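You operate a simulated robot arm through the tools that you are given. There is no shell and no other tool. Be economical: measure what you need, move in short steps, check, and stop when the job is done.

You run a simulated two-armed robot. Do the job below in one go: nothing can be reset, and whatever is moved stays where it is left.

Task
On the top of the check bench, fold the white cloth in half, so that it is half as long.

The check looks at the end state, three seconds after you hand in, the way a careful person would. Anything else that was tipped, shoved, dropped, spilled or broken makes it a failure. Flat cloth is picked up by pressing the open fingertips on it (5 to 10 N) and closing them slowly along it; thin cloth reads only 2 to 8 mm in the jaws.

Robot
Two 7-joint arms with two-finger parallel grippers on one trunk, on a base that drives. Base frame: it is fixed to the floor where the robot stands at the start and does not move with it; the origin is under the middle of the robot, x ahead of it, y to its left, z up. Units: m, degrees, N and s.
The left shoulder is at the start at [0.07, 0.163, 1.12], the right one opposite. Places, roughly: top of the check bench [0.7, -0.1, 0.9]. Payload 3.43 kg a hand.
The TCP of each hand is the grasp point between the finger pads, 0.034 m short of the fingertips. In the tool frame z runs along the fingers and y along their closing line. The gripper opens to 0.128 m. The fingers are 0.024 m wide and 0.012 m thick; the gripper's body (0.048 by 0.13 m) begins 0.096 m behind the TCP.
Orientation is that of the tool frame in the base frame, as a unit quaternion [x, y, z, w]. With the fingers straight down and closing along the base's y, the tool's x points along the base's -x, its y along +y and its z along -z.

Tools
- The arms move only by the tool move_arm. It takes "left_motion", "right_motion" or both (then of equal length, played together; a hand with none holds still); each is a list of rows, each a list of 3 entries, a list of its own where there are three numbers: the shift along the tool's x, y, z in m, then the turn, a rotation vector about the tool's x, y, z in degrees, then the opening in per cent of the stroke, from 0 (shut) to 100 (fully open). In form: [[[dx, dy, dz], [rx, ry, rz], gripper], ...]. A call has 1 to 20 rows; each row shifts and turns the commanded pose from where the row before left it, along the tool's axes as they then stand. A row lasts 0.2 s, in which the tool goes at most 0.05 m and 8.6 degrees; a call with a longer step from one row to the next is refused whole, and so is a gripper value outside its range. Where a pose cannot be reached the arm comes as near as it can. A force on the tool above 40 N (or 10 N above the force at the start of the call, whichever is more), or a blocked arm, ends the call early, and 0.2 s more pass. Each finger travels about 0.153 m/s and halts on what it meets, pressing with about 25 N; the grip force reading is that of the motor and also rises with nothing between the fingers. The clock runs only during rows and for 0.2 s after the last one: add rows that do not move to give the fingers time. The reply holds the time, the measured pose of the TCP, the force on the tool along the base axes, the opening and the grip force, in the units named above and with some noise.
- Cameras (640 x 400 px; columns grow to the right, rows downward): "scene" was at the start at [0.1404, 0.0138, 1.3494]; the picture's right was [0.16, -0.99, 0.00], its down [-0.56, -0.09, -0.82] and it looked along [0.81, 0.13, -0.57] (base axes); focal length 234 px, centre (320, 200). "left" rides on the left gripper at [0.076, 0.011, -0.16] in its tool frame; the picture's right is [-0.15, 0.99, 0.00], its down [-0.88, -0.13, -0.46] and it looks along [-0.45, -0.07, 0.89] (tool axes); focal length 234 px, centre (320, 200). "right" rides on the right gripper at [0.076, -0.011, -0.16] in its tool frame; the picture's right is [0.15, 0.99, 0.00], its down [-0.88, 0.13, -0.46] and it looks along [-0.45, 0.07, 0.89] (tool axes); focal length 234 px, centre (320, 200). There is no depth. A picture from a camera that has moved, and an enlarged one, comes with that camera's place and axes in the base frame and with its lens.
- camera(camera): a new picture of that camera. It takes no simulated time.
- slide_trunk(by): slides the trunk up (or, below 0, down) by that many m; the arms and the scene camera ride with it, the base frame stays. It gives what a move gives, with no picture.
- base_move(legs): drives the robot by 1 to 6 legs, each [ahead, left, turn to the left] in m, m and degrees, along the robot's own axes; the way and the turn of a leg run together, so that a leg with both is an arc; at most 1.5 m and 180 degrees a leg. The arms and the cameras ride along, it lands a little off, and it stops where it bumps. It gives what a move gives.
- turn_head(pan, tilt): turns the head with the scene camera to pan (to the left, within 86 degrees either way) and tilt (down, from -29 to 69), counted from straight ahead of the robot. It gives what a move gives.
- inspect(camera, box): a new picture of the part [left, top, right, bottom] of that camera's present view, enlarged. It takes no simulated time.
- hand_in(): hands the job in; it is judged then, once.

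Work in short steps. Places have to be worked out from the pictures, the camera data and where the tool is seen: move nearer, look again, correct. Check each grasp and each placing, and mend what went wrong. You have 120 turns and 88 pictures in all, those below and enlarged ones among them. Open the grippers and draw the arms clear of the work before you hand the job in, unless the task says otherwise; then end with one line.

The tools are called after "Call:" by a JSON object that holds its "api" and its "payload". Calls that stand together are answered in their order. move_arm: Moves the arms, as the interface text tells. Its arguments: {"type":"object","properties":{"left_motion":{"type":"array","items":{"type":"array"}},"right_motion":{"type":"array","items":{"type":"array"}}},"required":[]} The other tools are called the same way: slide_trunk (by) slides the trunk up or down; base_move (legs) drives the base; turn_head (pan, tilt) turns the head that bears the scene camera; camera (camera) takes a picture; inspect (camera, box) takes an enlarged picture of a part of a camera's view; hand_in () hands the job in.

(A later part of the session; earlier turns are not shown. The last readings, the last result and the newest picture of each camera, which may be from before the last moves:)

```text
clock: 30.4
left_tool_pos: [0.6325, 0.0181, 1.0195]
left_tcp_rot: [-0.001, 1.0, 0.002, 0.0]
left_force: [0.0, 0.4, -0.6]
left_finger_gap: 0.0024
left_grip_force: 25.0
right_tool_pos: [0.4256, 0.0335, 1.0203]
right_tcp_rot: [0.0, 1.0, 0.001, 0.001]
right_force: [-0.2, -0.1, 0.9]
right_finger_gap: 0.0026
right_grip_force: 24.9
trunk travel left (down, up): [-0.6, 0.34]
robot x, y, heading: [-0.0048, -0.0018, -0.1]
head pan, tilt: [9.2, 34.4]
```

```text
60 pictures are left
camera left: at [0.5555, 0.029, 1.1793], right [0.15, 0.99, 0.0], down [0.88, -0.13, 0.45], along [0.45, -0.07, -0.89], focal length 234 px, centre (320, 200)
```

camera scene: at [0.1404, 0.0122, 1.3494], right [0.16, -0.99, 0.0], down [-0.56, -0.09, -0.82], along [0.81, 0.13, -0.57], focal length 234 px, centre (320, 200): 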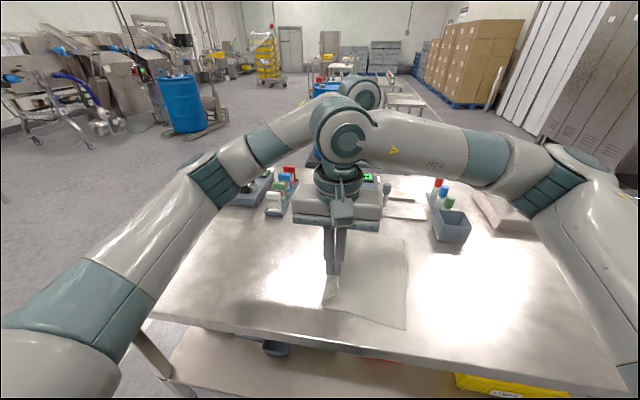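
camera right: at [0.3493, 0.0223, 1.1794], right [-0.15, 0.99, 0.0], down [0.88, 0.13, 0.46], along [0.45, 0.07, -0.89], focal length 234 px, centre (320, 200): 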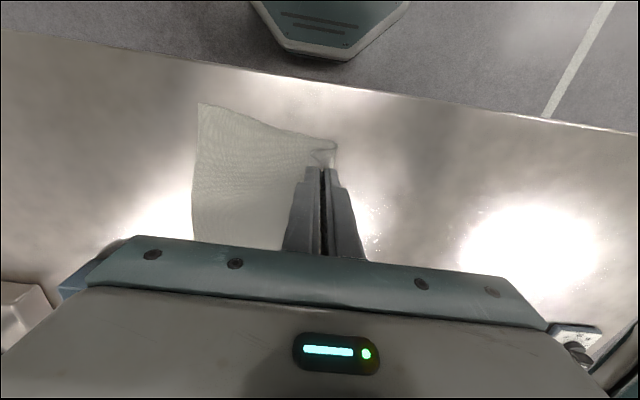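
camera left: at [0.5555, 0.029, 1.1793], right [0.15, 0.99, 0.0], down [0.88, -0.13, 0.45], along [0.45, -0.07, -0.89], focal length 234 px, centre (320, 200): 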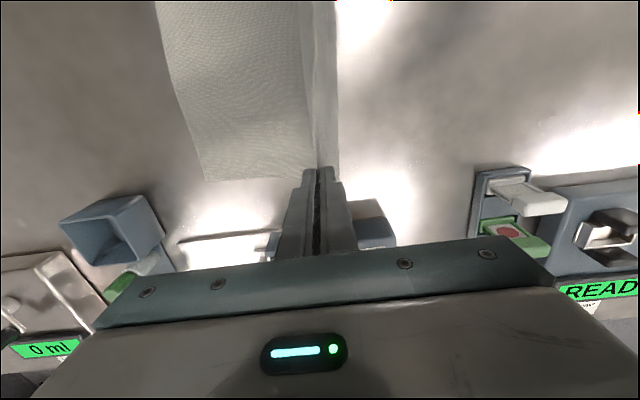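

The cloth turned slightly: its right edge now runs from (0.396, -0.115) to (0.652, -0.146). I come down so that the right pinch lands at y of about -0.073 and the left at about -0.098, stopping just above the lower layer.

Call:
{"api": "move_arm", "payload": {"left_motion": [[[0, -0.0151, 0.0018], [0, 0, 0], 0], [[0, -0.0149, 0.0018], [0, 0, 0], 0], [[0, -0.0143, 0.0052], [0, 0, 0], 0], [[0, -0.0137, 0.0053], [0, 0, 0], 0], [[0, -0.0125, 0.0083], [0, 0, 0], 0], [[0, -0.0115, 0.0084], [0, 0, 0], 0], [[0, -0.0099, 0.0108], [0, 0, 0], 0], [[0, -0.0086, 0.0109], [0, 0, 0], 0], [[0, -0.0064, 0.0126], [0, 0, 0], 0], [[0, -0.0052, 0.0127], [0, 0, 0], 0], [[0, -0.003, 0.01], [0, 0, 0], 0], [[0, -0.001, 0.009], [0, 0, 0], 0], [[0, 0, 0], [0, 0, 0], 0]], "right_motion": [[[0, -0.0139, 0.0018], [0, 0, 0], 0], [[0, -0.0137, 0.0018], [0, 0, 0], 0], [[0, -0.0132, 0.0052], [0, 0, 0], 0], [[0, -0.0126, 0.0053], [0, 0, 0], 0], [[0, -0.0115, 0.0083], [0, 0, 0], 0], [[0, -0.0105, 0.0084], [0, 0, 0], 0], [[0, -0.0091, 0.0108], [0, 0, 0], 0], [[0, -0.0079, 0.0109], [0, 0, 0], 0], [[0, -0.0059, 0.0126], [0, 0, 0], 0], [[0, -0.0048, 0.0127], [0, 0, 0], 0], [[0, -0.0027, 0.01], [0, 0, 0], 0], [[0, -0.0009, 0.009], [0, 0, 0], 0], [[0, 0, 0], [0, 0, 0], 0]]}}

Call:
{"api": "camera", "payload": {"camera": "scene"}}

Call:
{"api": "camera", "payload": {"camera": "right"}}

Call:
{"api": "camera", "payload": {"camera": "left"}}

```text
clock: 33.2
left_tool_pos: [0.632, -0.0963, 0.9227]
left_tcp_rot: [0.0, 1.0, 0.0, 0.0]
left_force: [-1.2, -0.6, 1.4]
left_finger_gap: 0.0027
left_grip_force: 24.6
right_tool_pos: [0.4258, -0.0711, 0.9225]
right_tcp_rot: [0.0, 1.0, 0.0, -0.001]
right_force: [0.5, -0.4, 0.1]
right_finger_gap: 0.0025
right_grip_force: 25.1
trunk travel left (down, up): [-0.6, 0.34]
robot x, y, heading: [0.0014, -0.0001, -0.2]
head pan, tilt: [9.2, 34.4]
```

```text
59 pictures are left
camera scene: at [0.1402, 0.0138, 1.3494], right [0.16, -0.99, 0.0], down [-0.56, -0.09, -0.82], along [0.81, 0.13, -0.57], focal length 234 px, centre (320, 200)
```

scene: 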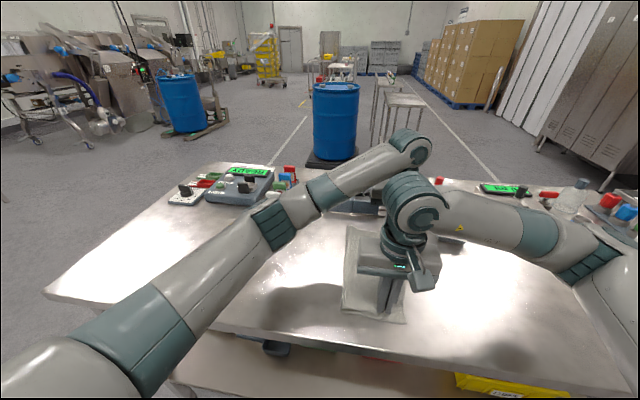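

```text
58 pictures are left
camera right: at [0.3491, -0.0823, 1.0821], right [-0.15, 0.99, 0.0], down [0.88, 0.13, 0.46], along [0.45, 0.07, -0.89], focal length 234 px, centre (320, 200)
```

right: 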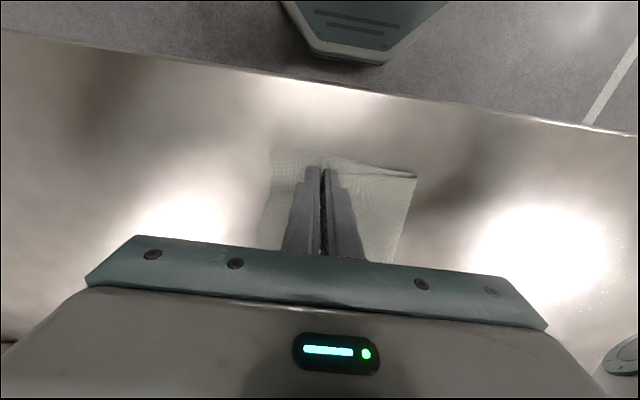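

```text
57 pictures are left
camera left: at [0.5558, -0.0847, 1.0817], right [0.15, 0.99, 0.0], down [0.88, -0.13, 0.46], along [0.45, -0.07, -0.89], focal length 234 px, centre (320, 200)
```

left: 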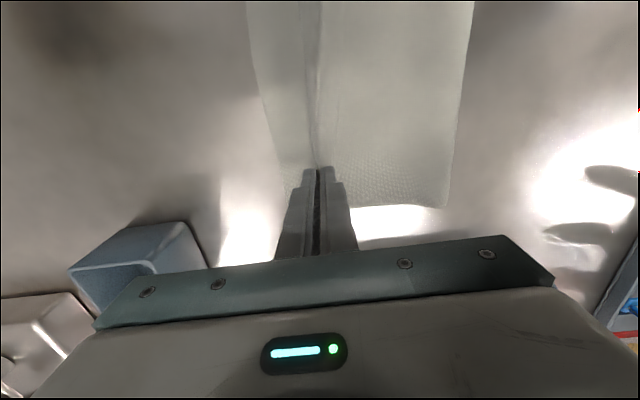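

The fold lies well. Now I open slowly, lift straight up and look at how the released edge falls.

Call:
{"api": "move_arm", "payload": {"left_motion": [[[0, 0, 0.002], [0, 0, 0], 0], [[0, 0, 0], [0, 0, 0], 4], [[0, 0, 0], [0, 0, 0], 8], [[0, 0, 0], [0, 0, 0], 12], [[0, 0, 0], [0, 0, 0], 16], [[0, 0, 0], [0, 0, 0], 16], [[0, 0, -0.01], [0, 0, 0], 16], [[0, 0, -0.02], [0, 0, 0], 16], [[0, 0, -0.03], [0, 0, 0], 16], [[0, 0, -0.03], [0, 0, 0], 16], [[0, 0, 0], [0, 0, 0], 16]], "right_motion": [[[0, 0, 0.002], [0, 0, 0], 0], [[0, 0, 0], [0, 0, 0], 4], [[0, 0, 0], [0, 0, 0], 8], [[0, 0, 0], [0, 0, 0], 12], [[0, 0, 0], [0, 0, 0], 16], [[0, 0, 0], [0, 0, 0], 16], [[0, 0, -0.01], [0, 0, 0], 16], [[0, 0, -0.02], [0, 0, 0], 16], [[0, 0, -0.03], [0, 0, 0], 16], [[0, 0, -0.03], [0, 0, 0], 16], [[0, 0, 0], [0, 0, 0], 16]]}}

Call:
{"api": "camera", "payload": {"camera": "right"}}

Call:
{"api": "camera", "payload": {"camera": "left"}}

```text
clock: 35.6
left_tool_pos: [0.6319, -0.0965, 1.0118]
left_tcp_rot: [-0.002, 1.0, 0.0, -0.002]
left_force: [-0.4, -0.6, -0.2]
left_finger_gap: 0.0203
left_grip_force: 0.0
right_tool_pos: [0.4259, -0.0723, 1.011]
right_tcp_rot: [0.0, 1.0, 0.0, -0.002]
right_force: [-0.7, -0.4, -0.5]
right_finger_gap: 0.0206
right_grip_force: 0.1
trunk travel left (down, up): [-0.6, 0.34]
robot x, y, heading: [-0.0016, -0.0001, -0.1]
head pan, tilt: [9.2, 34.4]
```

```text
56 pictures are left
camera right: at [0.3495, -0.0834, 1.1711], right [-0.15, 0.99, 0.0], down [0.88, 0.13, 0.45], along [0.45, 0.07, -0.89], focal length 234 px, centre (320, 200)
```

right: 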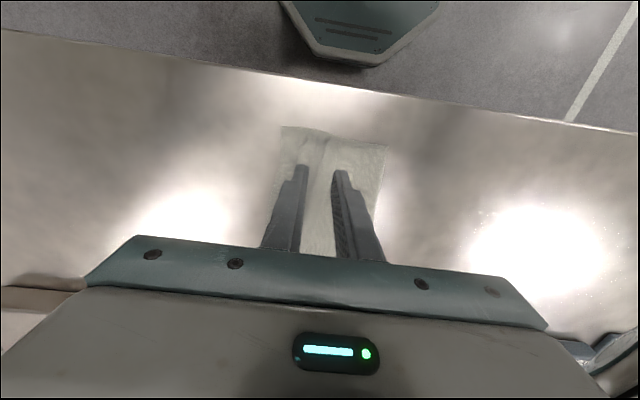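

```text
55 pictures are left
camera left: at [0.5554, -0.0844, 1.1705], right [0.15, 0.99, 0.0], down [0.88, -0.13, 0.45], along [0.45, -0.07, -0.89], focal length 234 px, centre (320, 200)
```

left: 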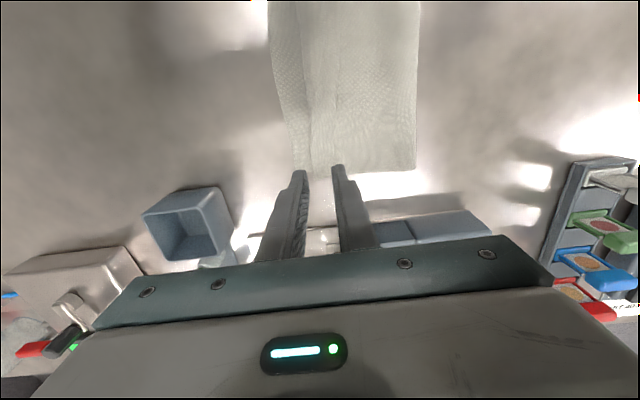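

The cloth is folded, but a hem may remain by the right edge. I move both arms aside to see the whole of it.

Call:
{"api": "move_arm", "payload": {"left_motion": [[[0, 0.0, -0.04], [0, 0, 0], 16], [[0, 0.03, -0.03], [0, 0, 0], 16], [[0, 0.045, 0], [0, 0, 0], 16], [[0, 0.045, 0], [0, 0, 0], 16], [[0, 0.045, 0], [0, 0, 0], 16], [[0, 0.045, 0], [0, 0, 0], 16], [[0, 0.045, 0], [0, 0, 0], 16], [[0, 0.045, 0], [0, 0, 0], 16], [[0, 0, 0], [0, 0, 0], 16]], "right_motion": [[[0, 0, -0.04], [0, 0, 0], 16], [[0, -0.03, -0.03], [0, 0, 0], 16], [[0, -0.04, 0], [0, 0, 0], 16], [[0, -0.04, 0], [0, 0, 0], 16], [[0, -0.04, 0], [0, 0, 0], 16], [[0, -0.04, 0], [0, 0, 0], 16], [[0, -0.04, 0], [0, 0, 0], 16], [[0, 0, 0], [0, 0, 0], 16], [[0, 0, 0], [0, 0, 0], 16]]}}

Call:
{"api": "camera", "payload": {"camera": "scene"}}

Call:
{"api": "inspect", "payload": {"camera": "scene", "box": [300, 210, 460, 340]}}

```text
clock: 37.6
left_tool_pos: [0.6321, 0.2033, 1.0828]
left_tcp_rot: [0.0, 1.0, 0.0, 0.001]
left_force: [-0.9, -0.3, 0.8]
left_finger_gap: 0.0206
left_grip_force: 0.0
right_tool_pos: [0.4248, -0.3034, 1.0794]
right_tcp_rot: [0.0, 1.0, 0.001, 0.0]
right_force: [0.0, 0.3, -0.5]
right_finger_gap: 0.0207
right_grip_force: 0.0
trunk travel left (down, up): [-0.6, 0.34]
robot x, y, heading: [0.0008, -0.0013, -0.0]
head pan, tilt: [9.2, 34.4]
```

```text
54 pictures are left
camera scene: at [0.1405, 0.0119, 1.3494], right [0.16, -0.99, 0.0], down [-0.56, -0.09, -0.82], along [0.81, 0.13, -0.57], focal length 234 px, centre (320, 200)
```

scene: 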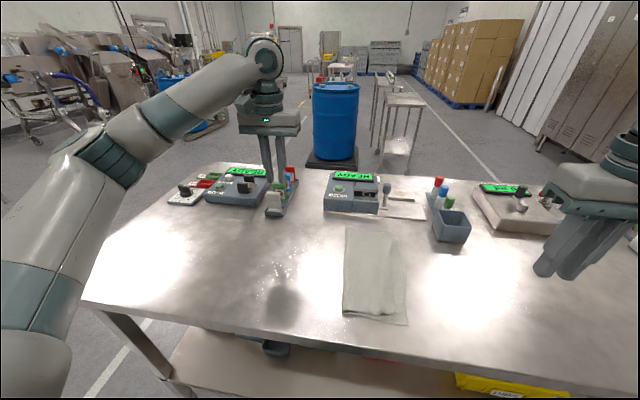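

```text
3.08 times, centred on (380, 275) of scene
camera zoom: at [0.1405, 0.0119, 1.3494], right [0.16, -0.99, 0.0], down [-0.56, -0.09, -0.82], along [0.81, 0.13, -0.57], focal length 721 px, centre (135, -31)
```

zoom: 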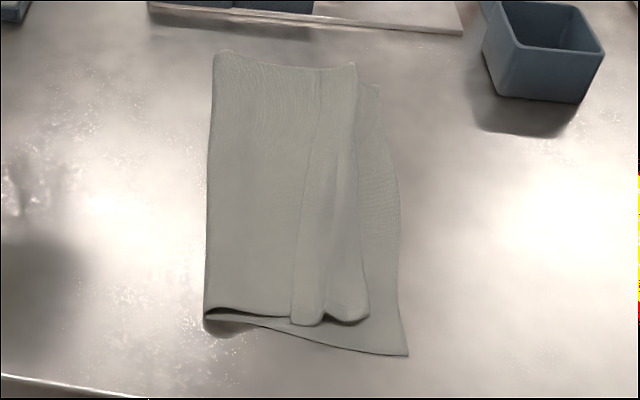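

The top layer is folded over but its edge seems to have a back-folded hem. I look from above with the right wrist camera.

Call:
{"api": "move_arm", "payload": {"right_motion": [[[0.01, 0.02, -0.04], [0, 0, 0], 16], [[0.01, 0.03, -0.03], [0, 0, 0], 16], [[0.01, 0.04, 0], [0, 0, 0], 16], [[0.01, 0.04, 0], [0, 0, 0], 16], [[0.01, 0.04, 0], [0, 0, 0], 16], [[0.01, 0.04, 0], [0, 0, 0], 16], [[0, 0, 0], [0, 0, 0], 16]]}}

Call:
{"api": "inspect", "payload": {"camera": "right", "box": [200, 90, 440, 240]}}

```text
clock: 39.2
left_tool_pos: [0.6327, 0.2025, 1.0815]
left_tcp_rot: [-0.001, 1.0, 0.001, -0.001]
left_force: [0.4, -1.3, 0.2]
left_finger_gap: 0.0205
left_grip_force: 0.1
right_tool_pos: [0.3643, -0.0918, 1.1519]
right_tcp_rot: [0.001, 1.0, 0.001, -0.001]
right_force: [0.7, -0.4, -0.4]
right_finger_gap: 0.0204
right_grip_force: 0.0
trunk travel left (down, up): [-0.6, 0.34]
robot x, y, heading: [-0.0014, -0.0013, -0.0]
head pan, tilt: [9.2, 34.4]
```

```text
2.67 times, centred on (320, 165) of right
camera zoom: at [0.2877, -0.1043, 1.312], right [-0.15, 0.99, 0.0], down [0.88, 0.13, 0.46], along [0.45, 0.07, -0.89], focal length 624 px, centre (320, 293)
```

zoom: 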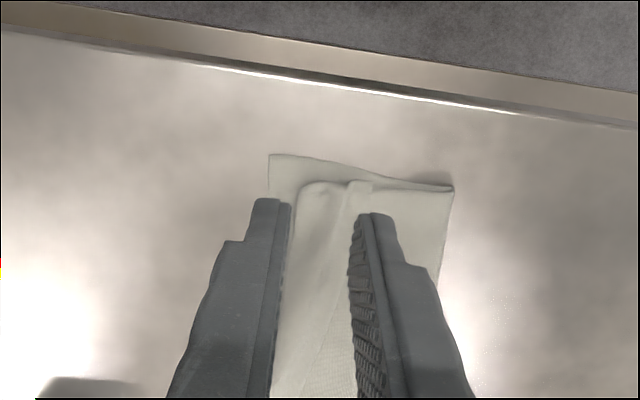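

The gripper blocks the view. I put the right hand back aside and look at the hem with the left wrist camera from just left of the cloth.

Call:
{"api": "move_arm", "payload": {"left_motion": [[[0.03, -0.03, 0], [0, 0, 0], 16], [[0.03, -0.03, 0], [0, 0, 0], 16], [[0.03, -0.03, 0.01], [0, 0, 0], 16], [[0.03, -0.02, 0.02], [0, 0, 0], 16], [[0.02, 0, 0.02], [0, 0, 0], 16], [[0, 0, 0], [0, 0, 0], 16]], "right_motion": [[[-0.01, -0.04, 0], [0, 0, 0], 16], [[-0.01, -0.04, 0], [0, 0, 0], 16], [[-0.01, -0.04, 0], [0, 0, 0], 16], [[-0.01, -0.04, 0], [0, 0, 0], 16], [[0, -0.04, 0], [0, 0, 0], 16], [[0, 0, 0], [0, 0, 0], 0]]}}

Call:
{"api": "camera", "payload": {"camera": "left"}}

```text
clock: 40.6
left_tool_pos: [0.4913, 0.0942, 1.0302]
left_tcp_rot: [-0.001, 1.0, -0.001, -0.001]
left_force: [0.2, 0.7, -1.1]
left_finger_gap: 0.0208
left_grip_force: 0.1
right_tool_pos: [0.4041, -0.291, 1.1526]
right_tcp_rot: [0.0, 1.0, 0.001, 0.0]
right_force: [-0.6, 0.0, 0.4]
right_finger_gap: 0.0001
right_grip_force: 25.1
trunk travel left (down, up): [-0.6, 0.34]
robot x, y, heading: [0.0005, 0.0008, -0.2]
head pan, tilt: [9.2, 34.4]
```

```text
51 pictures are left
camera left: at [0.415, 0.107, 1.1898], right [0.14, 0.99, 0.0], down [0.88, -0.13, 0.45], along [0.45, -0.07, -0.89], focal length 234 px, centre (320, 200)
```

left: 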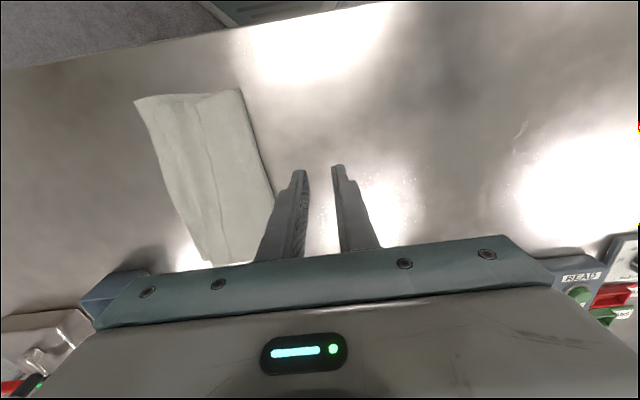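

Call:
{"api": "inspect", "payload": {"camera": "left", "box": [110, 75, 290, 275]}}

```text
2.00 times, centred on (200, 175) of left
camera zoom: at [0.415, 0.107, 1.1898], right [0.14, 0.99, 0.0], down [0.88, -0.13, 0.45], along [0.45, -0.07, -0.89], focal length 468 px, centre (560, 250)
```

zoom: 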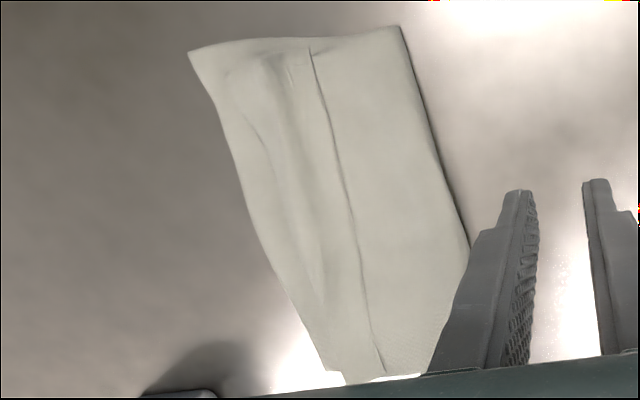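

The hem is clear: the flap's free edge lies back on top, from (0.43, -0.044) to (0.62, -0.071). I bring both hands, closed, over the flap and will drag it outwards to unroll it.

Call:
{"api": "move_arm", "payload": {"left_motion": [[[-0.02, -0.025, 0], [0, 0, 0], 0], [[-0.02, -0.025, 0], [0, 0, 0], 0], [[-0.02, -0.025, 0], [0, 0, 0], 0], [[-0.02, -0.025, 0], [0, 0, 0], 0], [[-0.02, -0.025, 0], [0, 0, 0], 0], [[-0.02, -0.025, 0.02], [0, 0, 0], 0], [[-0.009, -0.025, 0.03], [0, 0, 0], 0], [[0, -0.002, 0.04], [0, 0, 0], 0], [[0, 0, 0], [0, 0, 0], 0]], "right_motion": [[[-0.004, 0.035, 0.02], [0, 0, 0], 0], [[-0.004, 0.035, 0.02], [0, 0, 0], 0], [[-0.004, 0.035, 0.02], [0, 0, 0], 0], [[-0.004, 0.035, 0.02], [0, 0, 0], 0], [[-0.004, 0.035, 0.02], [0, 0, 0], 0], [[-0.004, 0.035, 0.03], [0, 0, 0], 0], [[-0.002, 0.025, 0.04], [0, 0, 0], 0], [[0, 0, 0.043], [0, 0, 0], 0], [[0, 0, 0], [0, 0, 0], 0]]}}

Call:
{"api": "camera", "payload": {"camera": "left"}}

Call:
{"api": "camera", "payload": {"camera": "right"}}

```text
clock: 42.6
left_tool_pos: [0.6216, -0.0805, 0.943]
left_tcp_rot: [-0.001, 1.0, 0.0, 0.001]
left_force: [-0.3, 0.2, 0.4]
left_finger_gap: 0.0
left_grip_force: 25.1
right_tool_pos: [0.4334, -0.0573, 0.9395]
right_tcp_rot: [0.001, 1.0, 0.0, -0.001]
right_force: [0.6, 0.5, 0.8]
right_finger_gap: 0.0001
right_grip_force: 25.5
trunk travel left (down, up): [-0.6, 0.34]
robot x, y, heading: [0.0003, 0.0005, -0.2]
head pan, tilt: [9.2, 34.4]
```

```text
49 pictures are left
camera left: at [0.5448, -0.0688, 1.1022], right [0.15, 0.99, 0.0], down [0.88, -0.13, 0.46], along [0.45, -0.07, -0.89], focal length 234 px, centre (320, 200)
```

left: 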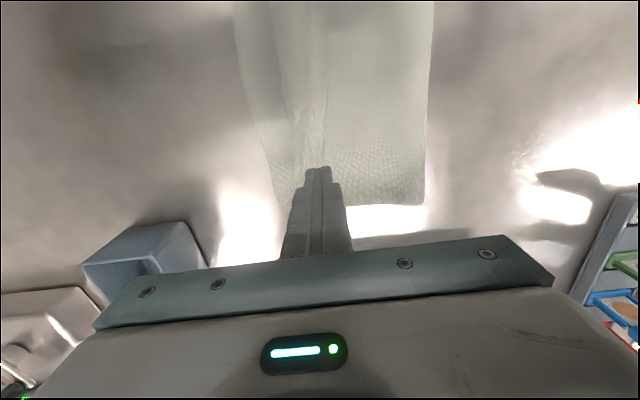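

```text
48 pictures are left
camera right: at [0.3552, -0.0676, 1.0987], right [-0.15, 0.99, 0.0], down [0.88, 0.13, 0.46], along [0.45, 0.07, -0.89], focal length 234 px, centre (320, 200)
```

right: 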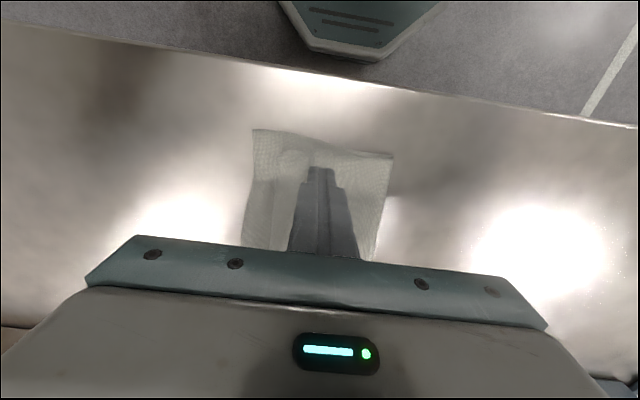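

I lower carefully to light contact.

Call:
{"api": "move_arm", "payload": {"left_motion": [[[0, 0, 0.008], [0, 0, 0], 0], [[0, 0, 0.008], [0, 0, 0], 0], [[0, 0, 0.004], [0, 0, 0], 0], [[0, 0, 0.002], [0, 0, 0], 0], [[0, 0, 0], [0, 0, 0], 0]], "right_motion": [[[0, 0, 0.008], [0, 0, 0], 0], [[0, 0, 0.005], [0, 0, 0], 0], [[0, 0, 0.004], [0, 0, 0], 0], [[0, 0, 0.002], [0, 0, 0], 0], [[0, 0, 0], [0, 0, 0], 0]]}}

```text
clock: 43.8
left_tool_pos: [0.6213, -0.0831, 0.9182]
left_tcp_rot: [-0.001, 1.0, 0.0, 0.0]
left_force: [0.3, 0.2, -0.3]
left_finger_gap: 0.0
left_grip_force: 24.4
right_tool_pos: [0.4315, -0.0566, 0.9196]
right_tcp_rot: [0.001, 1.0, 0.0, 0.0]
right_force: [-1.3, 0.0, 0.4]
right_finger_gap: 0.0001
right_grip_force: 24.8
trunk travel left (down, up): [-0.6, 0.34]
robot x, y, heading: [0.0001, 0.0023, -0.2]
head pan, tilt: [9.2, 34.4]
```

The tips are down in the cloth stack with almost no force. I drag both hands 8 cm to the right and then lift.

Call:
{"api": "move_arm", "payload": {"left_motion": [[[0, -0.005, 0], [0, 0, 0], 0], [[0, -0.008, 0], [0, 0, 0], 0], [[0, -0.008, 0], [0, 0, 0], 0], [[0, -0.008, 0], [0, 0, 0], 0], [[0, -0.008, 0], [0, 0, 0], 0], [[0, -0.008, 0], [0, 0, 0], 0], [[0, -0.008, 0], [0, 0, 0], 0], [[0, -0.008, 0], [0, 0, 0], 0], [[0, -0.005, -0.005], [0, 0, 0], 0], [[0, 0, -0.03], [0, 0, 0], 0], [[0, 0, -0.04], [0, 0, 0], 0], [[0, 0, 0], [0, 0, 0], 0]], "right_motion": [[[0, -0.005, 0.001], [0, 0, 0], 0], [[0, -0.008, 0], [0, 0, 0], 0], [[0, -0.008, 0], [0, 0, 0], 0], [[0, -0.008, 0], [0, 0, 0], 0], [[0, -0.008, 0], [0, 0, 0], 0], [[0, -0.008, 0], [0, 0, 0], 0], [[0, -0.008, 0], [0, 0, 0], 0], [[0, -0.008, 0], [0, 0, 0], 0], [[0, -0.005, -0.005], [0, 0, 0], 0], [[0, 0, -0.03], [0, 0, 0], 0], [[0, 0, -0.04], [0, 0, 0], 0], [[0, 0, 0], [0, 0, 0], 0]]}}

Call:
{"api": "camera", "payload": {"camera": "left"}}

Call:
{"api": "camera", "payload": {"camera": "right"}}

```text
clock: 46.4
left_tool_pos: [0.6202, -0.1492, 0.993]
left_tcp_rot: [0.0, 1.0, 0.0, -0.001]
left_force: [0.3, 0.2, -0.7]
left_finger_gap: 0.0002
left_grip_force: 25.3
right_tool_pos: [0.4313, -0.1223, 0.9938]
right_tcp_rot: [-0.001, 1.0, -0.001, -0.001]
right_force: [0.9, 0.1, -0.3]
right_finger_gap: 0.0
right_grip_force: 24.8
trunk travel left (down, up): [-0.6, 0.34]
robot x, y, heading: [0.0002, 0.0008, 0.1]
head pan, tilt: [9.2, 34.4]
```

```text
47 pictures are left
camera left: at [0.5437, -0.1387, 1.1522], right [0.15, 0.99, 0.0], down [0.88, -0.13, 0.45], along [0.45, -0.07, -0.89], focal length 234 px, centre (320, 200)
```

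left: 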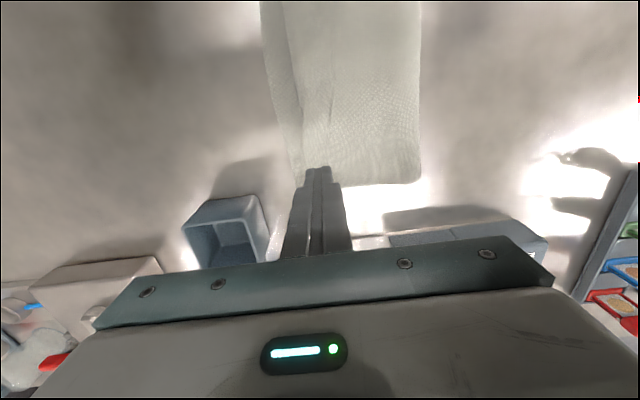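

```text
46 pictures are left
camera right: at [0.3552, -0.1345, 1.1535], right [-0.15, 0.99, 0.0], down [0.88, 0.13, 0.45], along [0.45, 0.07, -0.89], focal length 234 px, centre (320, 200)
```

right: 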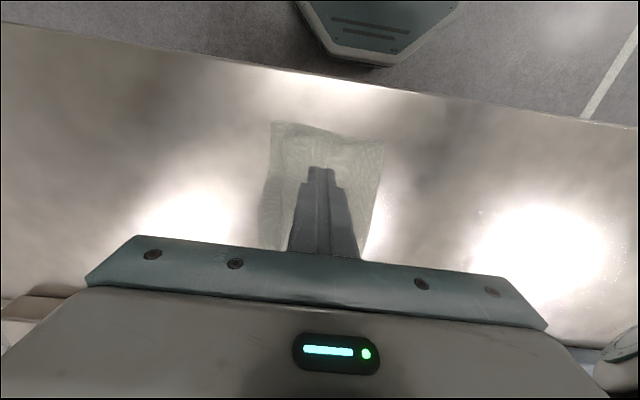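

The whole cloth may have slid along. I move the arms aside and look.

Call:
{"api": "move_arm", "payload": {"left_motion": [[[0, 0.02, -0.04], [0, 0, 0], 0], [[0, 0.045, -0.02], [0, 0, 0], 0], [[0, 0.045, 0], [0, 0, 0], 0], [[0, 0.045, 0], [0, 0, 0], 0], [[0, 0.045, 0], [0, 0, 0], 0], [[0, 0.045, 0], [0, 0, 0], 0], [[0, 0.045, 0], [0, 0, 0], 0], [[0, 0, 0], [0, 0, 0], 0]], "right_motion": [[[0, -0.02, -0.04], [0, 0, 0], 0], [[0, -0.04, -0.03], [0, 0, 0], 0], [[0, -0.04, -0.03], [0, 0, 0], 0], [[0, -0.04, -0.03], [0, 0, 0], 0], [[0, -0.04, 0], [0, 0, 0], 0], [[0, -0.02, 0], [0, 0, 0], 0], [[0, 0, 0], [0, 0, 0], 0], [[0, 0, 0], [0, 0, 0], 0]]}}

Call:
{"api": "inspect", "payload": {"camera": "scene", "box": [300, 210, 460, 340]}}

Call:
{"api": "camera", "payload": {"camera": "left"}}

```text
clock: 48.2
left_tool_pos: [0.6232, 0.14, 1.0519]
left_tcp_rot: [0.0, 1.0, 0.001, -0.001]
left_force: [-0.1, -0.2, 0.0]
left_finger_gap: 0.0
left_grip_force: 24.6
right_tool_pos: [0.4318, -0.3246, 1.1212]
right_tcp_rot: [0.0, 1.0, 0.002, 0.0]
right_force: [-0.3, 0.3, -0.7]
right_finger_gap: 0.0
right_grip_force: 24.4
trunk travel left (down, up): [-0.6, 0.34]
robot x, y, heading: [-0.0025, -0.0012, 0.1]
head pan, tilt: [9.2, 34.4]
```

```text
3.08 times, centred on (380, 275) of scene
camera zoom: at [0.1405, 0.012, 1.3494], right [0.16, -0.99, 0.0], down [-0.56, -0.09, -0.82], along [0.81, 0.13, -0.57], focal length 721 px, centre (135, -31)
```

zoom: 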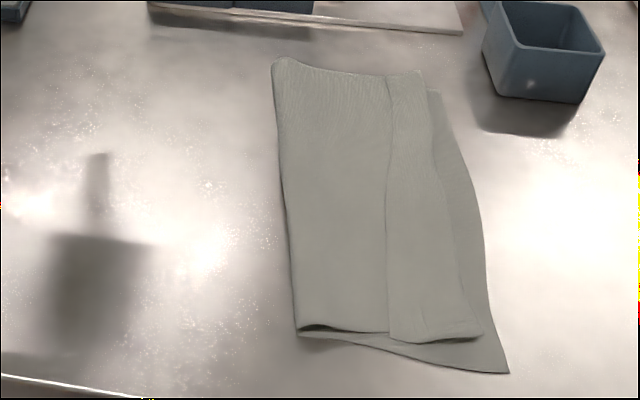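

```text
44 pictures are left
camera left: at [0.5464, 0.1505, 1.2111], right [0.15, 0.99, 0.0], down [0.88, -0.13, 0.45], along [0.45, -0.07, -0.89], focal length 234 px, centre (320, 200)
```

left: 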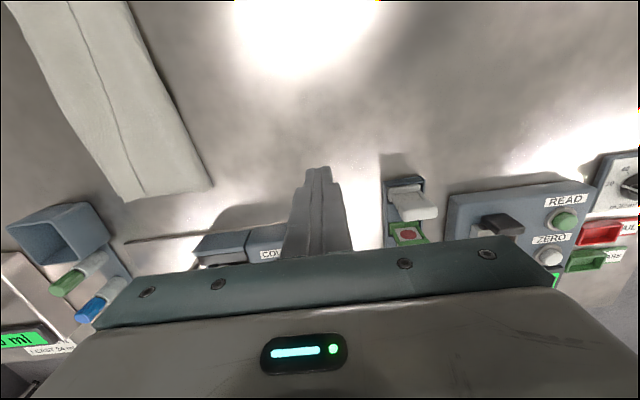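

The cloth is slippery and slid as a whole, so the hem is still there. It lies flat now, with its free edge near y -0.11 (near) to -0.14 (far). I'll pin the cloth with one hand near the fold while the other drags the flap out: the left hand pins far and the right drags near.

Call:
{"api": "move_arm", "payload": {"left_motion": [[[0, -0.03, 0], [0, 0, 0], 0], [[0, -0.04, 0], [0, 0, 0], 0], [[0, -0.04, 0], [0, 0, 0], 0], [[0, -0.04, 0.01], [0, 0, 0], 0], [[0, -0.04, 0.02], [0, 0, 0], 0], [[0, -0.035, 0.04], [0, 0, 0], 0], [[0, 0, 0.04], [0, 0, 0], 0], [[0, 0, 0], [0, 0, 0], 0]], "right_motion": [[[0, 0.04, 0], [0, 0, 0], 0], [[0, 0.04, 0.02], [0, 0, 0], 0], [[0, 0.04, 0.025], [0, 0, 0], 0], [[0, 0.04, 0.025], [0, 0, 0], 0], [[0, 0.03, 0.035], [0, 0, 0], 0], [[0, 0.01, 0.04], [0, 0, 0], 0], [[0, 0, 0.035], [0, 0, 0], 0], [[0, 0, 0], [0, 0, 0], 0]]}}

Call:
{"api": "camera", "payload": {"camera": "right"}}

```text
refused: row 6 steps farther than a row can; nothing moved
```

```text
43 pictures are left
camera right: at [0.354, -0.3364, 1.2821], right [-0.15, 0.99, 0.0], down [0.88, 0.13, 0.46], along [0.45, 0.07, -0.89], focal length 234 px, centre (320, 200)
```

right: 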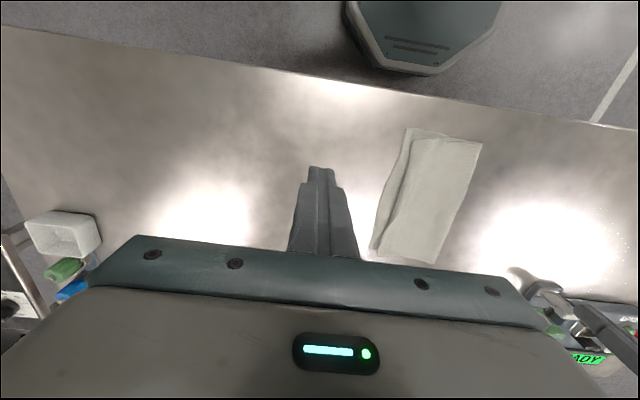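

One row was too long; I send it again with smaller steps.

Call:
{"api": "move_arm", "payload": {"left_motion": [[[0, -0.03, 0], [0, 0, 0], 0], [[0, -0.04, 0], [0, 0, 0], 0], [[0, -0.04, 0], [0, 0, 0], 0], [[0, -0.04, 0.01], [0, 0, 0], 0], [[0, -0.04, 0.025], [0, 0, 0], 0], [[0, -0.03, 0.035], [0, 0, 0], 0], [[0, -0.005, 0.04], [0, 0, 0], 0], [[0, 0, 0], [0, 0, 0], 0]], "right_motion": [[[0, 0.04, 0], [0, 0, 0], 0], [[0, 0.04, 0.02], [0, 0, 0], 0], [[0, 0.04, 0.025], [0, 0, 0], 0], [[0, 0.04, 0.025], [0, 0, 0], 0], [[0, 0.03, 0.035], [0, 0, 0], 0], [[0, 0.01, 0.04], [0, 0, 0], 0], [[0, 0, 0.035], [0, 0, 0], 0], [[0, 0, 0], [0, 0, 0], 0]]}}

Call:
{"api": "camera", "payload": {"camera": "right"}}

```text
clock: 50.0
left_tool_pos: [0.619, -0.0825, 0.9409]
left_tcp_rot: [0.0, 1.0, 0.0, 0.0]
left_force: [-0.8, 0.1, 0.3]
left_finger_gap: 0.0
left_grip_force: 25.1
right_tool_pos: [0.4319, -0.122, 0.9421]
right_tcp_rot: [0.0, 1.0, -0.001, 0.0]
right_force: [-0.2, -0.4, 1.2]
right_finger_gap: 0.0
right_grip_force: 25.4
trunk travel left (down, up): [-0.6, 0.34]
robot x, y, heading: [-0.003, -0.0001, 0.1]
head pan, tilt: [9.2, 34.4]
```

```text
42 pictures are left
camera right: at [0.3546, -0.1332, 1.1021], right [-0.15, 0.99, 0.0], down [0.88, 0.13, 0.46], along [0.45, 0.07, -0.89], focal length 234 px, centre (320, 200)
```

right: 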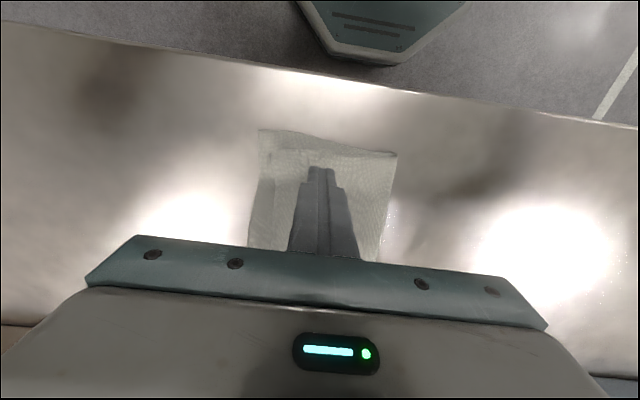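

Both hands are in place. I press down with the left hand to pin and bring the right one to light contact.

Call:
{"api": "move_arm", "payload": {"left_motion": [[[0, 0, 0.01], [0, 0, 0], 0], [[0, 0, 0.008], [0, 0, 0], 0], [[0, 0, 0.005], [0, 0, 0], 0], [[0, 0, 0.002], [0, 0, 0], 0], [[0, 0, 0.001], [0, 0, 0], 0], [[0, 0, 0], [0, 0, 0], 0]], "right_motion": [[[0, 0, 0.01], [0, 0, 0], 0], [[0, 0, 0.008], [0, 0, 0], 0], [[0, 0, 0.004], [0, 0, 0], 0], [[0, 0, 0.001], [0, 0, 0], 0], [[0, 0, 0], [0, 0, 0], 0], [[0, 0, 0], [0, 0, 0], 0]]}}

```text
clock: 51.4
left_tool_pos: [0.6207, -0.0844, 0.9178]
left_tcp_rot: [-0.001, 1.0, 0.0, 0.0]
left_force: [-0.3, 0.0, 0.0]
left_finger_gap: 0.0
left_grip_force: 24.7
right_tool_pos: [0.4311, -0.1237, 0.9197]
right_tcp_rot: [0.0, 1.0, 0.0, 0.0]
right_force: [-0.1, 0.7, 1.4]
right_finger_gap: 0.0
right_grip_force: 24.8
trunk travel left (down, up): [-0.6, 0.34]
robot x, y, heading: [0.0001, 0.0033, -0.3]
head pan, tilt: [9.2, 34.4]
```

The left hand needs about 3 mm more to pin.

Call:
{"api": "move_arm", "payload": {"left_motion": [[[0, 0, 0.0015], [0, 0, 0], 0], [[0, 0, 0.001], [0, 0, 0], 0], [[0, 0, 0.001], [0, 0, 0], 0], [[0, 0, 0], [0, 0, 0], 0]], "right_motion": [[[0, 0, 0.001], [0, 0, 0], 0], [[0, 0, 0], [0, 0, 0], 0], [[0, 0, 0], [0, 0, 0], 0], [[0, 0, 0], [0, 0, 0], 0]]}}

```text
clock: 52.4
left_tool_pos: [0.6209, -0.0846, 0.9156]
left_tcp_rot: [-0.001, 1.0, -0.001, 0.001]
left_force: [3.1, 0.7, 16.1]
left_finger_gap: 0.0
left_grip_force: 24.5
right_tool_pos: [0.4299, -0.1228, 0.9195]
right_tcp_rot: [0.0, 1.0, 0.0, 0.0]
right_force: [0.5, 0.6, 0.0]
right_finger_gap: 0.0
right_grip_force: 24.8
trunk travel left (down, up): [-0.6, 0.34]
robot x, y, heading: [-0.0031, 0.0029, 0.2]
head pan, tilt: [9.2, 34.4]
```

The left hand pins with 16 N. The right hand now drags the flap out to the right at light touch and lifts.

Call:
{"api": "move_arm", "payload": {"right_motion": [[[0, -0.006, 0], [0, 0, 0], 0], [[0, -0.008, 0], [0, 0, 0], 0], [[0, -0.008, 0], [0, 0, 0], 0], [[0, -0.008, 0], [0, 0, 0], 0], [[0, -0.008, 0], [0, 0, 0], 0], [[0, -0.008, 0], [0, 0, 0], 0], [[0, -0.008, 0], [0, 0, 0], 0], [[0, -0.008, 0], [0, 0, 0], 0], [[0, -0.008, 0], [0, 0, 0], 0], [[0, -0.008, 0], [0, 0, 0], 0], [[0, -0.008, 0], [0, 0, 0], 0], [[0, -0.008, 0], [0, 0, 0], 0], [[0, -0.008, 0], [0, 0, 0], 0], [[0, -0.003, -0.01], [0, 0, 0], 0], [[0, -0.02, -0.04], [0, 0, 0], 0], [[0, -0.04, -0.02], [0, 0, 0], 0], [[0, -0.04, 0], [0, 0, 0], 0], [[0, 0, 0], [0, 0, 0], 0]]}}

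Call:
{"api": "camera", "payload": {"camera": "right"}}

Call:
{"api": "inspect", "payload": {"camera": "scene", "box": [300, 210, 460, 340]}}

```text
clock: 56.2
left_tool_pos: [0.619, -0.0847, 0.9161]
left_tcp_rot: [0.0, 1.0, -0.001, 0.001]
left_force: [2.1, -1.6, 30.5]
left_finger_gap: 0.0
left_grip_force: 24.7
right_tool_pos: [0.4273, -0.3254, 0.9904]
right_tcp_rot: [0.0, 1.0, 0.0, 0.001]
right_force: [0.3, -0.5, -0.2]
right_finger_gap: 0.0
right_grip_force: 25.3
trunk travel left (down, up): [-0.6, 0.34]
robot x, y, heading: [0.0008, -0.0021, -0.1]
head pan, tilt: [9.2, 34.4]
```

```text
41 pictures are left
camera right: at [0.3515, -0.337, 1.1491], right [-0.15, 0.99, 0.0], down [0.88, 0.13, 0.46], along [0.45, 0.07, -0.89], focal length 234 px, centre (320, 200)
```

right: 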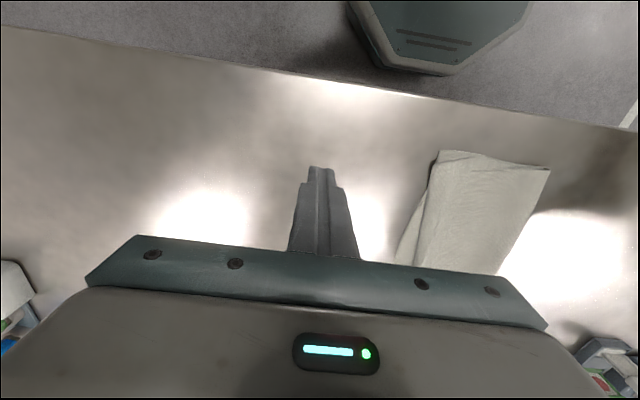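

```text
3.08 times, centred on (380, 275) of scene
camera zoom: at [0.1377, 0.0145, 1.3498], right [0.16, -0.99, 0.0], down [-0.56, -0.09, -0.83], along [0.82, 0.13, -0.56], focal length 721 px, centre (135, -31)
```

zoom: 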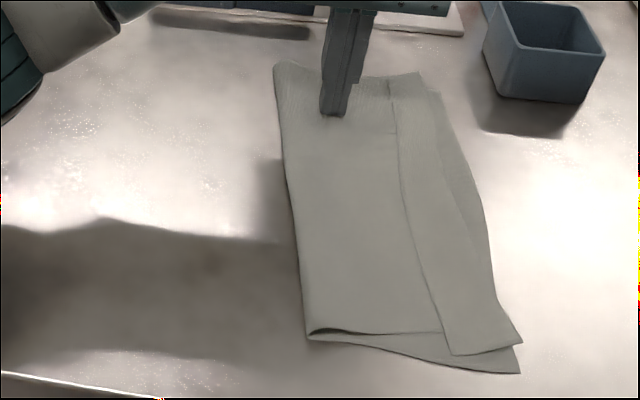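

Dragging moved the flap partly; its edge is now nearly straight at y of about -0.145. A better trick: set nearly shut fingers across the flap edge with one finger on the sheet and one on the flap, then open while shifting the hand. The sheet stays put and the flap gets pulled out. I place both hands for that.

Call:
{"api": "move_arm", "payload": {"left_motion": [[[0, 0, -0.01], [0, 0, 0], 0], [[0, 0, -0.02], [0, 0, 0], 0], [[0, -0.02, 0], [0, 0, 0], 4], [[0, -0.02, 0], [0, 0, 0], 8], [[0, -0.018, 0], [0, 0, 0], 8], [[0, 0, 0], [0, 0, 0], 8], [[0, 0, 0], [0, 0, 0], 8]], "right_motion": [[[0, 0.03, 0], [0, 0, 0], 0], [[0, 0.04, 0], [0, 0, 0], 4], [[0, 0.04, 0], [0, 0, 0], 8], [[0, 0.04, 0.01], [0, 0, 0], 8], [[0, 0.03, 0.02], [0, 0, 0], 8], [[0, 0, 0.02], [0, 0, 0], 8], [[0, 0, 0], [0, 0, 0], 8]]}}

Call:
{"api": "inspect", "payload": {"camera": "left", "box": [200, 60, 440, 210]}}

Call:
{"api": "inspect", "payload": {"camera": "right", "box": [200, 90, 440, 240]}}

```text
clock: 57.8
left_tool_pos: [0.6185, -0.1423, 0.9438]
left_tcp_rot: [0.0, 1.0, 0.0, 0.0]
left_force: [0.2, 0.0, 0.5]
left_finger_gap: 0.0102
left_grip_force: 0.0
right_tool_pos: [0.432, -0.1476, 0.9385]
right_tcp_rot: [0.0, 1.0, 0.0, 0.0]
right_force: [0.1, -0.1, 0.5]
right_finger_gap: 0.0101
right_grip_force: 0.1
trunk travel left (down, up): [-0.6, 0.34]
robot x, y, heading: [0.0005, -0.0009, -0.0]
head pan, tilt: [9.2, 34.4]
```

```text
2.67 times, centred on (320, 135) of left
camera zoom: at [0.5434, -0.1306, 1.1019], right [0.15, 0.99, 0.0], down [0.88, -0.13, 0.46], along [0.45, -0.07, -0.89], focal length 624 px, centre (320, 373)
```

zoom: 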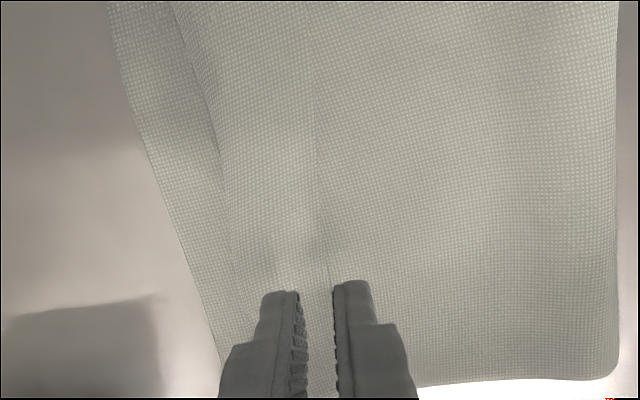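

```text
2.67 times, centred on (320, 165) of right
camera zoom: at [0.3555, -0.1593, 1.0984], right [-0.15, 0.99, 0.0], down [0.88, 0.13, 0.46], along [0.45, 0.07, -0.89], focal length 624 px, centre (320, 293)
```

zoom: 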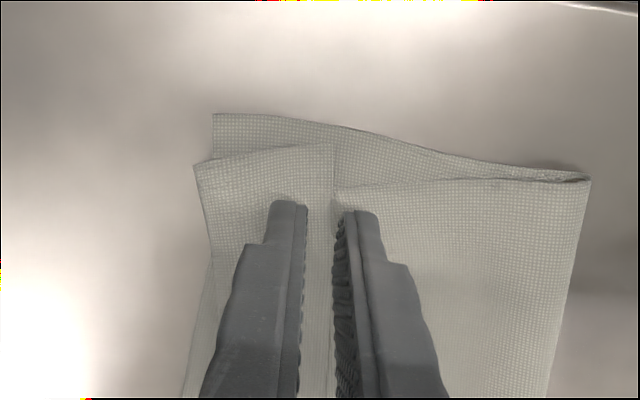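

Both hands straddle the flap edge well. I shift each about 3 to 4 mm to the left for margin and go down near contact.

Call:
{"api": "move_arm", "payload": {"left_motion": [[[0, 0.003, 0.01], [0, 0, 0], 8], [[0, 0, 0.01], [0, 0, 0], 8], [[0, 0, 0.006], [0, 0, 0], 8], [[0, 0, 0.0015], [0, 0, 0], 8], [[0, 0, 0], [0, 0, 0], 8]], "right_motion": [[[0, 0.004, 0.008], [0, 0, 0], 8], [[0, 0, 0.007], [0, 0, 0], 8], [[0, 0, 0.005], [0, 0, 0], 8], [[0, 0, 0.0015], [0, 0, 0], 8], [[0, 0, 0], [0, 0, 0], 8]]}}

```text
clock: 59.0
left_tool_pos: [0.62, -0.1405, 0.9169]
left_tcp_rot: [0.0, 1.0, -0.001, 0.0]
left_force: [0.2, -1.2, 4.7]
left_finger_gap: 0.0106
left_grip_force: 0.7
right_tool_pos: [0.4311, -0.1443, 0.9166]
right_tcp_rot: [0.0, 1.0, 0.0, 0.0]
right_force: [1.4, -0.5, 3.0]
right_finger_gap: 0.0101
right_grip_force: 0.0
trunk travel left (down, up): [-0.6, 0.34]
robot x, y, heading: [-0.0005, -0.0011, -0.2]
head pan, tilt: [9.2, 34.4]
```

Contact reads 3 to 5 N on both. Now I open slowly while shifting both hands right, so that the left fingers stay put and the right fingers draw the flap out.

Call:
{"api": "move_arm", "payload": {"left_motion": [[[0, 0, 0], [0, 0, 0], 8], [[0, -0.0026, 0], [0, 0, 0], 12], [[0, -0.0026, 0], [0, 0, 0], 16], [[0, -0.0026, 0], [0, 0, 0], 20], [[0, -0.0026, 0], [0, 0, 0], 24], [[0, -0.0026, 0], [0, 0, 0], 28], [[0, -0.0026, 0], [0, 0, 0], 32], [[0, -0.0026, 0], [0, 0, 0], 36], [[0, -0.0026, 0], [0, 0, 0], 40], [[0, -0.0026, 0], [0, 0, 0], 44], [[0, -0.0026, 0], [0, 0, 0], 48], [[0, -0.0026, 0], [0, 0, 0], 52], [[0, -0.0026, 0], [0, 0, 0], 56], [[0, -0.0026, 0], [0, 0, 0], 60], [[0, -0.0026, 0], [0, 0, 0], 64], [[0, -0.0026, 0], [0, 0, 0], 68], [[0, 0, 0], [0, 0, 0], 68], [[0, 0, -0.02], [0, 0, 0], 68], [[0, 0, -0.04], [0, 0, 0], 68], [[0, 0, 0], [0, 0, 0], 68]], "right_motion": [[[0, 0, 0.0003], [0, 0, 0], 8], [[0, -0.0026, 0], [0, 0, 0], 12], [[0, -0.0026, 0], [0, 0, 0], 16], [[0, -0.0026, 0], [0, 0, 0], 20], [[0, -0.0026, 0], [0, 0, 0], 24], [[0, -0.0026, 0], [0, 0, 0], 28], [[0, -0.0026, 0], [0, 0, 0], 32], [[0, -0.0026, 0], [0, 0, 0], 36], [[0, -0.0026, 0], [0, 0, 0], 40], [[0, -0.0026, 0], [0, 0, 0], 44], [[0, -0.0026, 0], [0, 0, 0], 48], [[0, -0.0026, 0], [0, 0, 0], 52], [[0, -0.0026, 0], [0, 0, 0], 56], [[0, -0.0026, 0], [0, 0, 0], 60], [[0, -0.0026, 0], [0, 0, 0], 64], [[0, -0.0026, 0], [0, 0, 0], 68], [[0, 0, 0], [0, 0, 0], 68], [[0, 0, -0.02], [0, 0, 0], 68], [[0, 0, -0.04], [0, 0, 0], 68], [[0, 0, 0], [0, 0, 0], 68]]}}

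Call:
{"api": "camera", "payload": {"camera": "left"}}

Call:
{"api": "camera", "payload": {"camera": "right"}}

```text
clock: 63.2
left_tool_pos: [0.6221, -0.1797, 0.974]
left_tcp_rot: [-0.001, 1.0, 0.0, 0.001]
left_force: [-0.1, -0.1, 0.2]
left_finger_gap: 0.087
left_grip_force: 0.0
right_tool_pos: [0.4327, -0.1813, 0.9766]
right_tcp_rot: [-0.001, 1.0, 0.001, -0.001]
right_force: [0.1, -0.5, -0.4]
right_finger_gap: 0.0869
right_grip_force: 0.1
trunk travel left (down, up): [-0.6, 0.34]
robot x, y, heading: [-0.0026, 0.0016, -0.2]
head pan, tilt: [9.2, 34.4]
```

```text
37 pictures are left
camera left: at [0.5459, -0.1683, 1.1338], right [0.15, 0.99, 0.0], down [0.88, -0.13, 0.45], along [0.45, -0.07, -0.89], focal length 234 px, centre (320, 200)
```

left: 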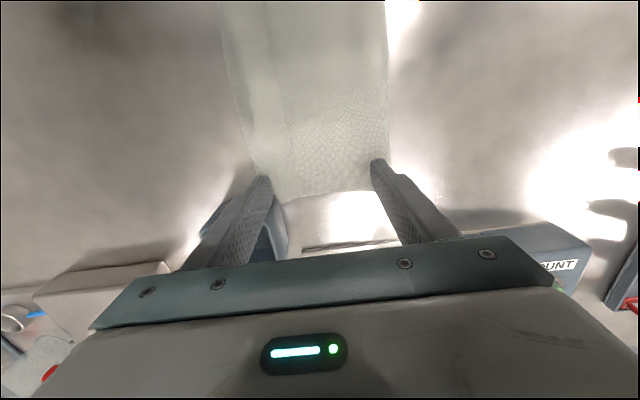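

```text
36 pictures are left
camera right: at [0.3563, -0.1937, 1.1362], right [-0.15, 0.99, 0.0], down [0.88, 0.13, 0.45], along [0.45, 0.07, -0.89], focal length 234 px, centre (320, 200)
```

right: 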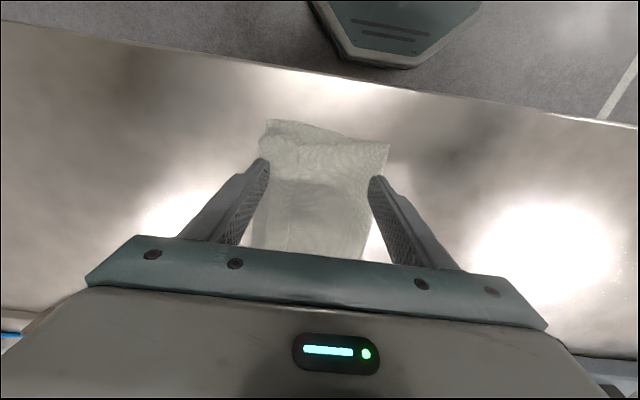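

The flap seems to have changed. I draw the arms aside and inspect.

Call:
{"api": "move_arm", "payload": {"left_motion": [[[0, 0.02, -0.04], [0, 0, 0], 31], [[0, 0.045, -0.02], [0, 0, 0], 31], [[0, 0.045, 0], [0, 0, 0], 31], [[0, 0.045, 0], [0, 0, 0], 31], [[0, 0.045, 0], [0, 0, 0], 31], [[0, 0.045, 0], [0, 0, 0], 31], [[0, 0.02, 0], [0, 0, 0], 31], [[0, 0, 0], [0, 0, 0], 31]], "right_motion": [[[0, -0.02, -0.04], [0, 0, 0], 31], [[0, -0.04, -0.03], [0, 0, 0], 31], [[0, -0.04, -0.02], [0, 0, 0], 31], [[0, -0.04, 0], [0, 0, 0], 31], [[0, -0.02, 0], [0, 0, 0], 31], [[0, 0, 0], [0, 0, 0], 31], [[0, 0, 0], [0, 0, 0], 31], [[0, 0, 0], [0, 0, 0], 31]]}}

Call:
{"api": "inspect", "payload": {"camera": "scene", "box": [310, 210, 470, 340]}}

Call:
{"api": "inspect", "payload": {"camera": "right", "box": [340, 90, 580, 270]}}

```text
clock: 65.0
left_tool_pos: [0.6204, 0.0871, 1.034]
left_tcp_rot: [0.0, 1.0, 0.0, -0.001]
left_force: [-0.3, -0.6, -0.6]
left_finger_gap: 0.0396
left_grip_force: 0.1
right_tool_pos: [0.4324, -0.3444, 1.0655]
right_tcp_rot: [0.0, 1.0, 0.0, 0.0]
right_force: [0.0, 0.3, 0.2]
right_finger_gap: 0.0395
right_grip_force: 0.1
trunk travel left (down, up): [-0.6, 0.34]
robot x, y, heading: [0.0024, -0.0014, 0.0]
head pan, tilt: [9.2, 34.4]
```

```text
3.08 times, centred on (390, 275) of scene
camera zoom: at [0.1405, 0.0135, 1.3494], right [0.16, -0.99, 0.0], down [-0.56, -0.09, -0.82], along [0.81, 0.13, -0.57], focal length 721 px, centre (105, -31)
```

zoom: 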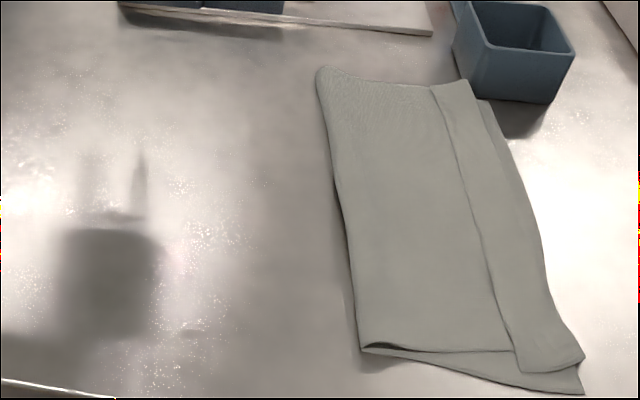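

```text
2.22 times, centred on (460, 180) of right
camera zoom: at [0.3561, -0.3555, 1.2255], right [-0.15, 0.99, 0.0], down [0.88, 0.13, 0.46], along [0.45, 0.07, -0.89], focal length 520 px, centre (9, 244)
```

zoom: 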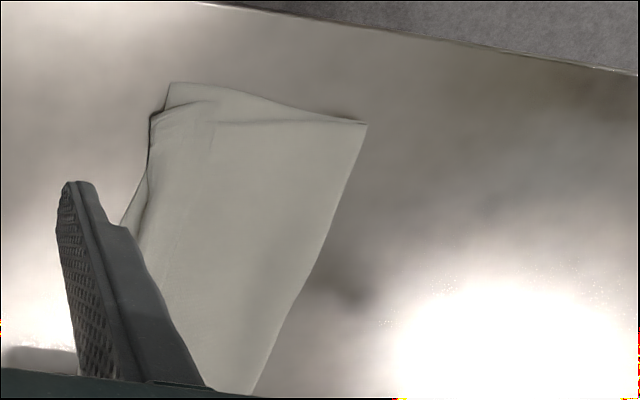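

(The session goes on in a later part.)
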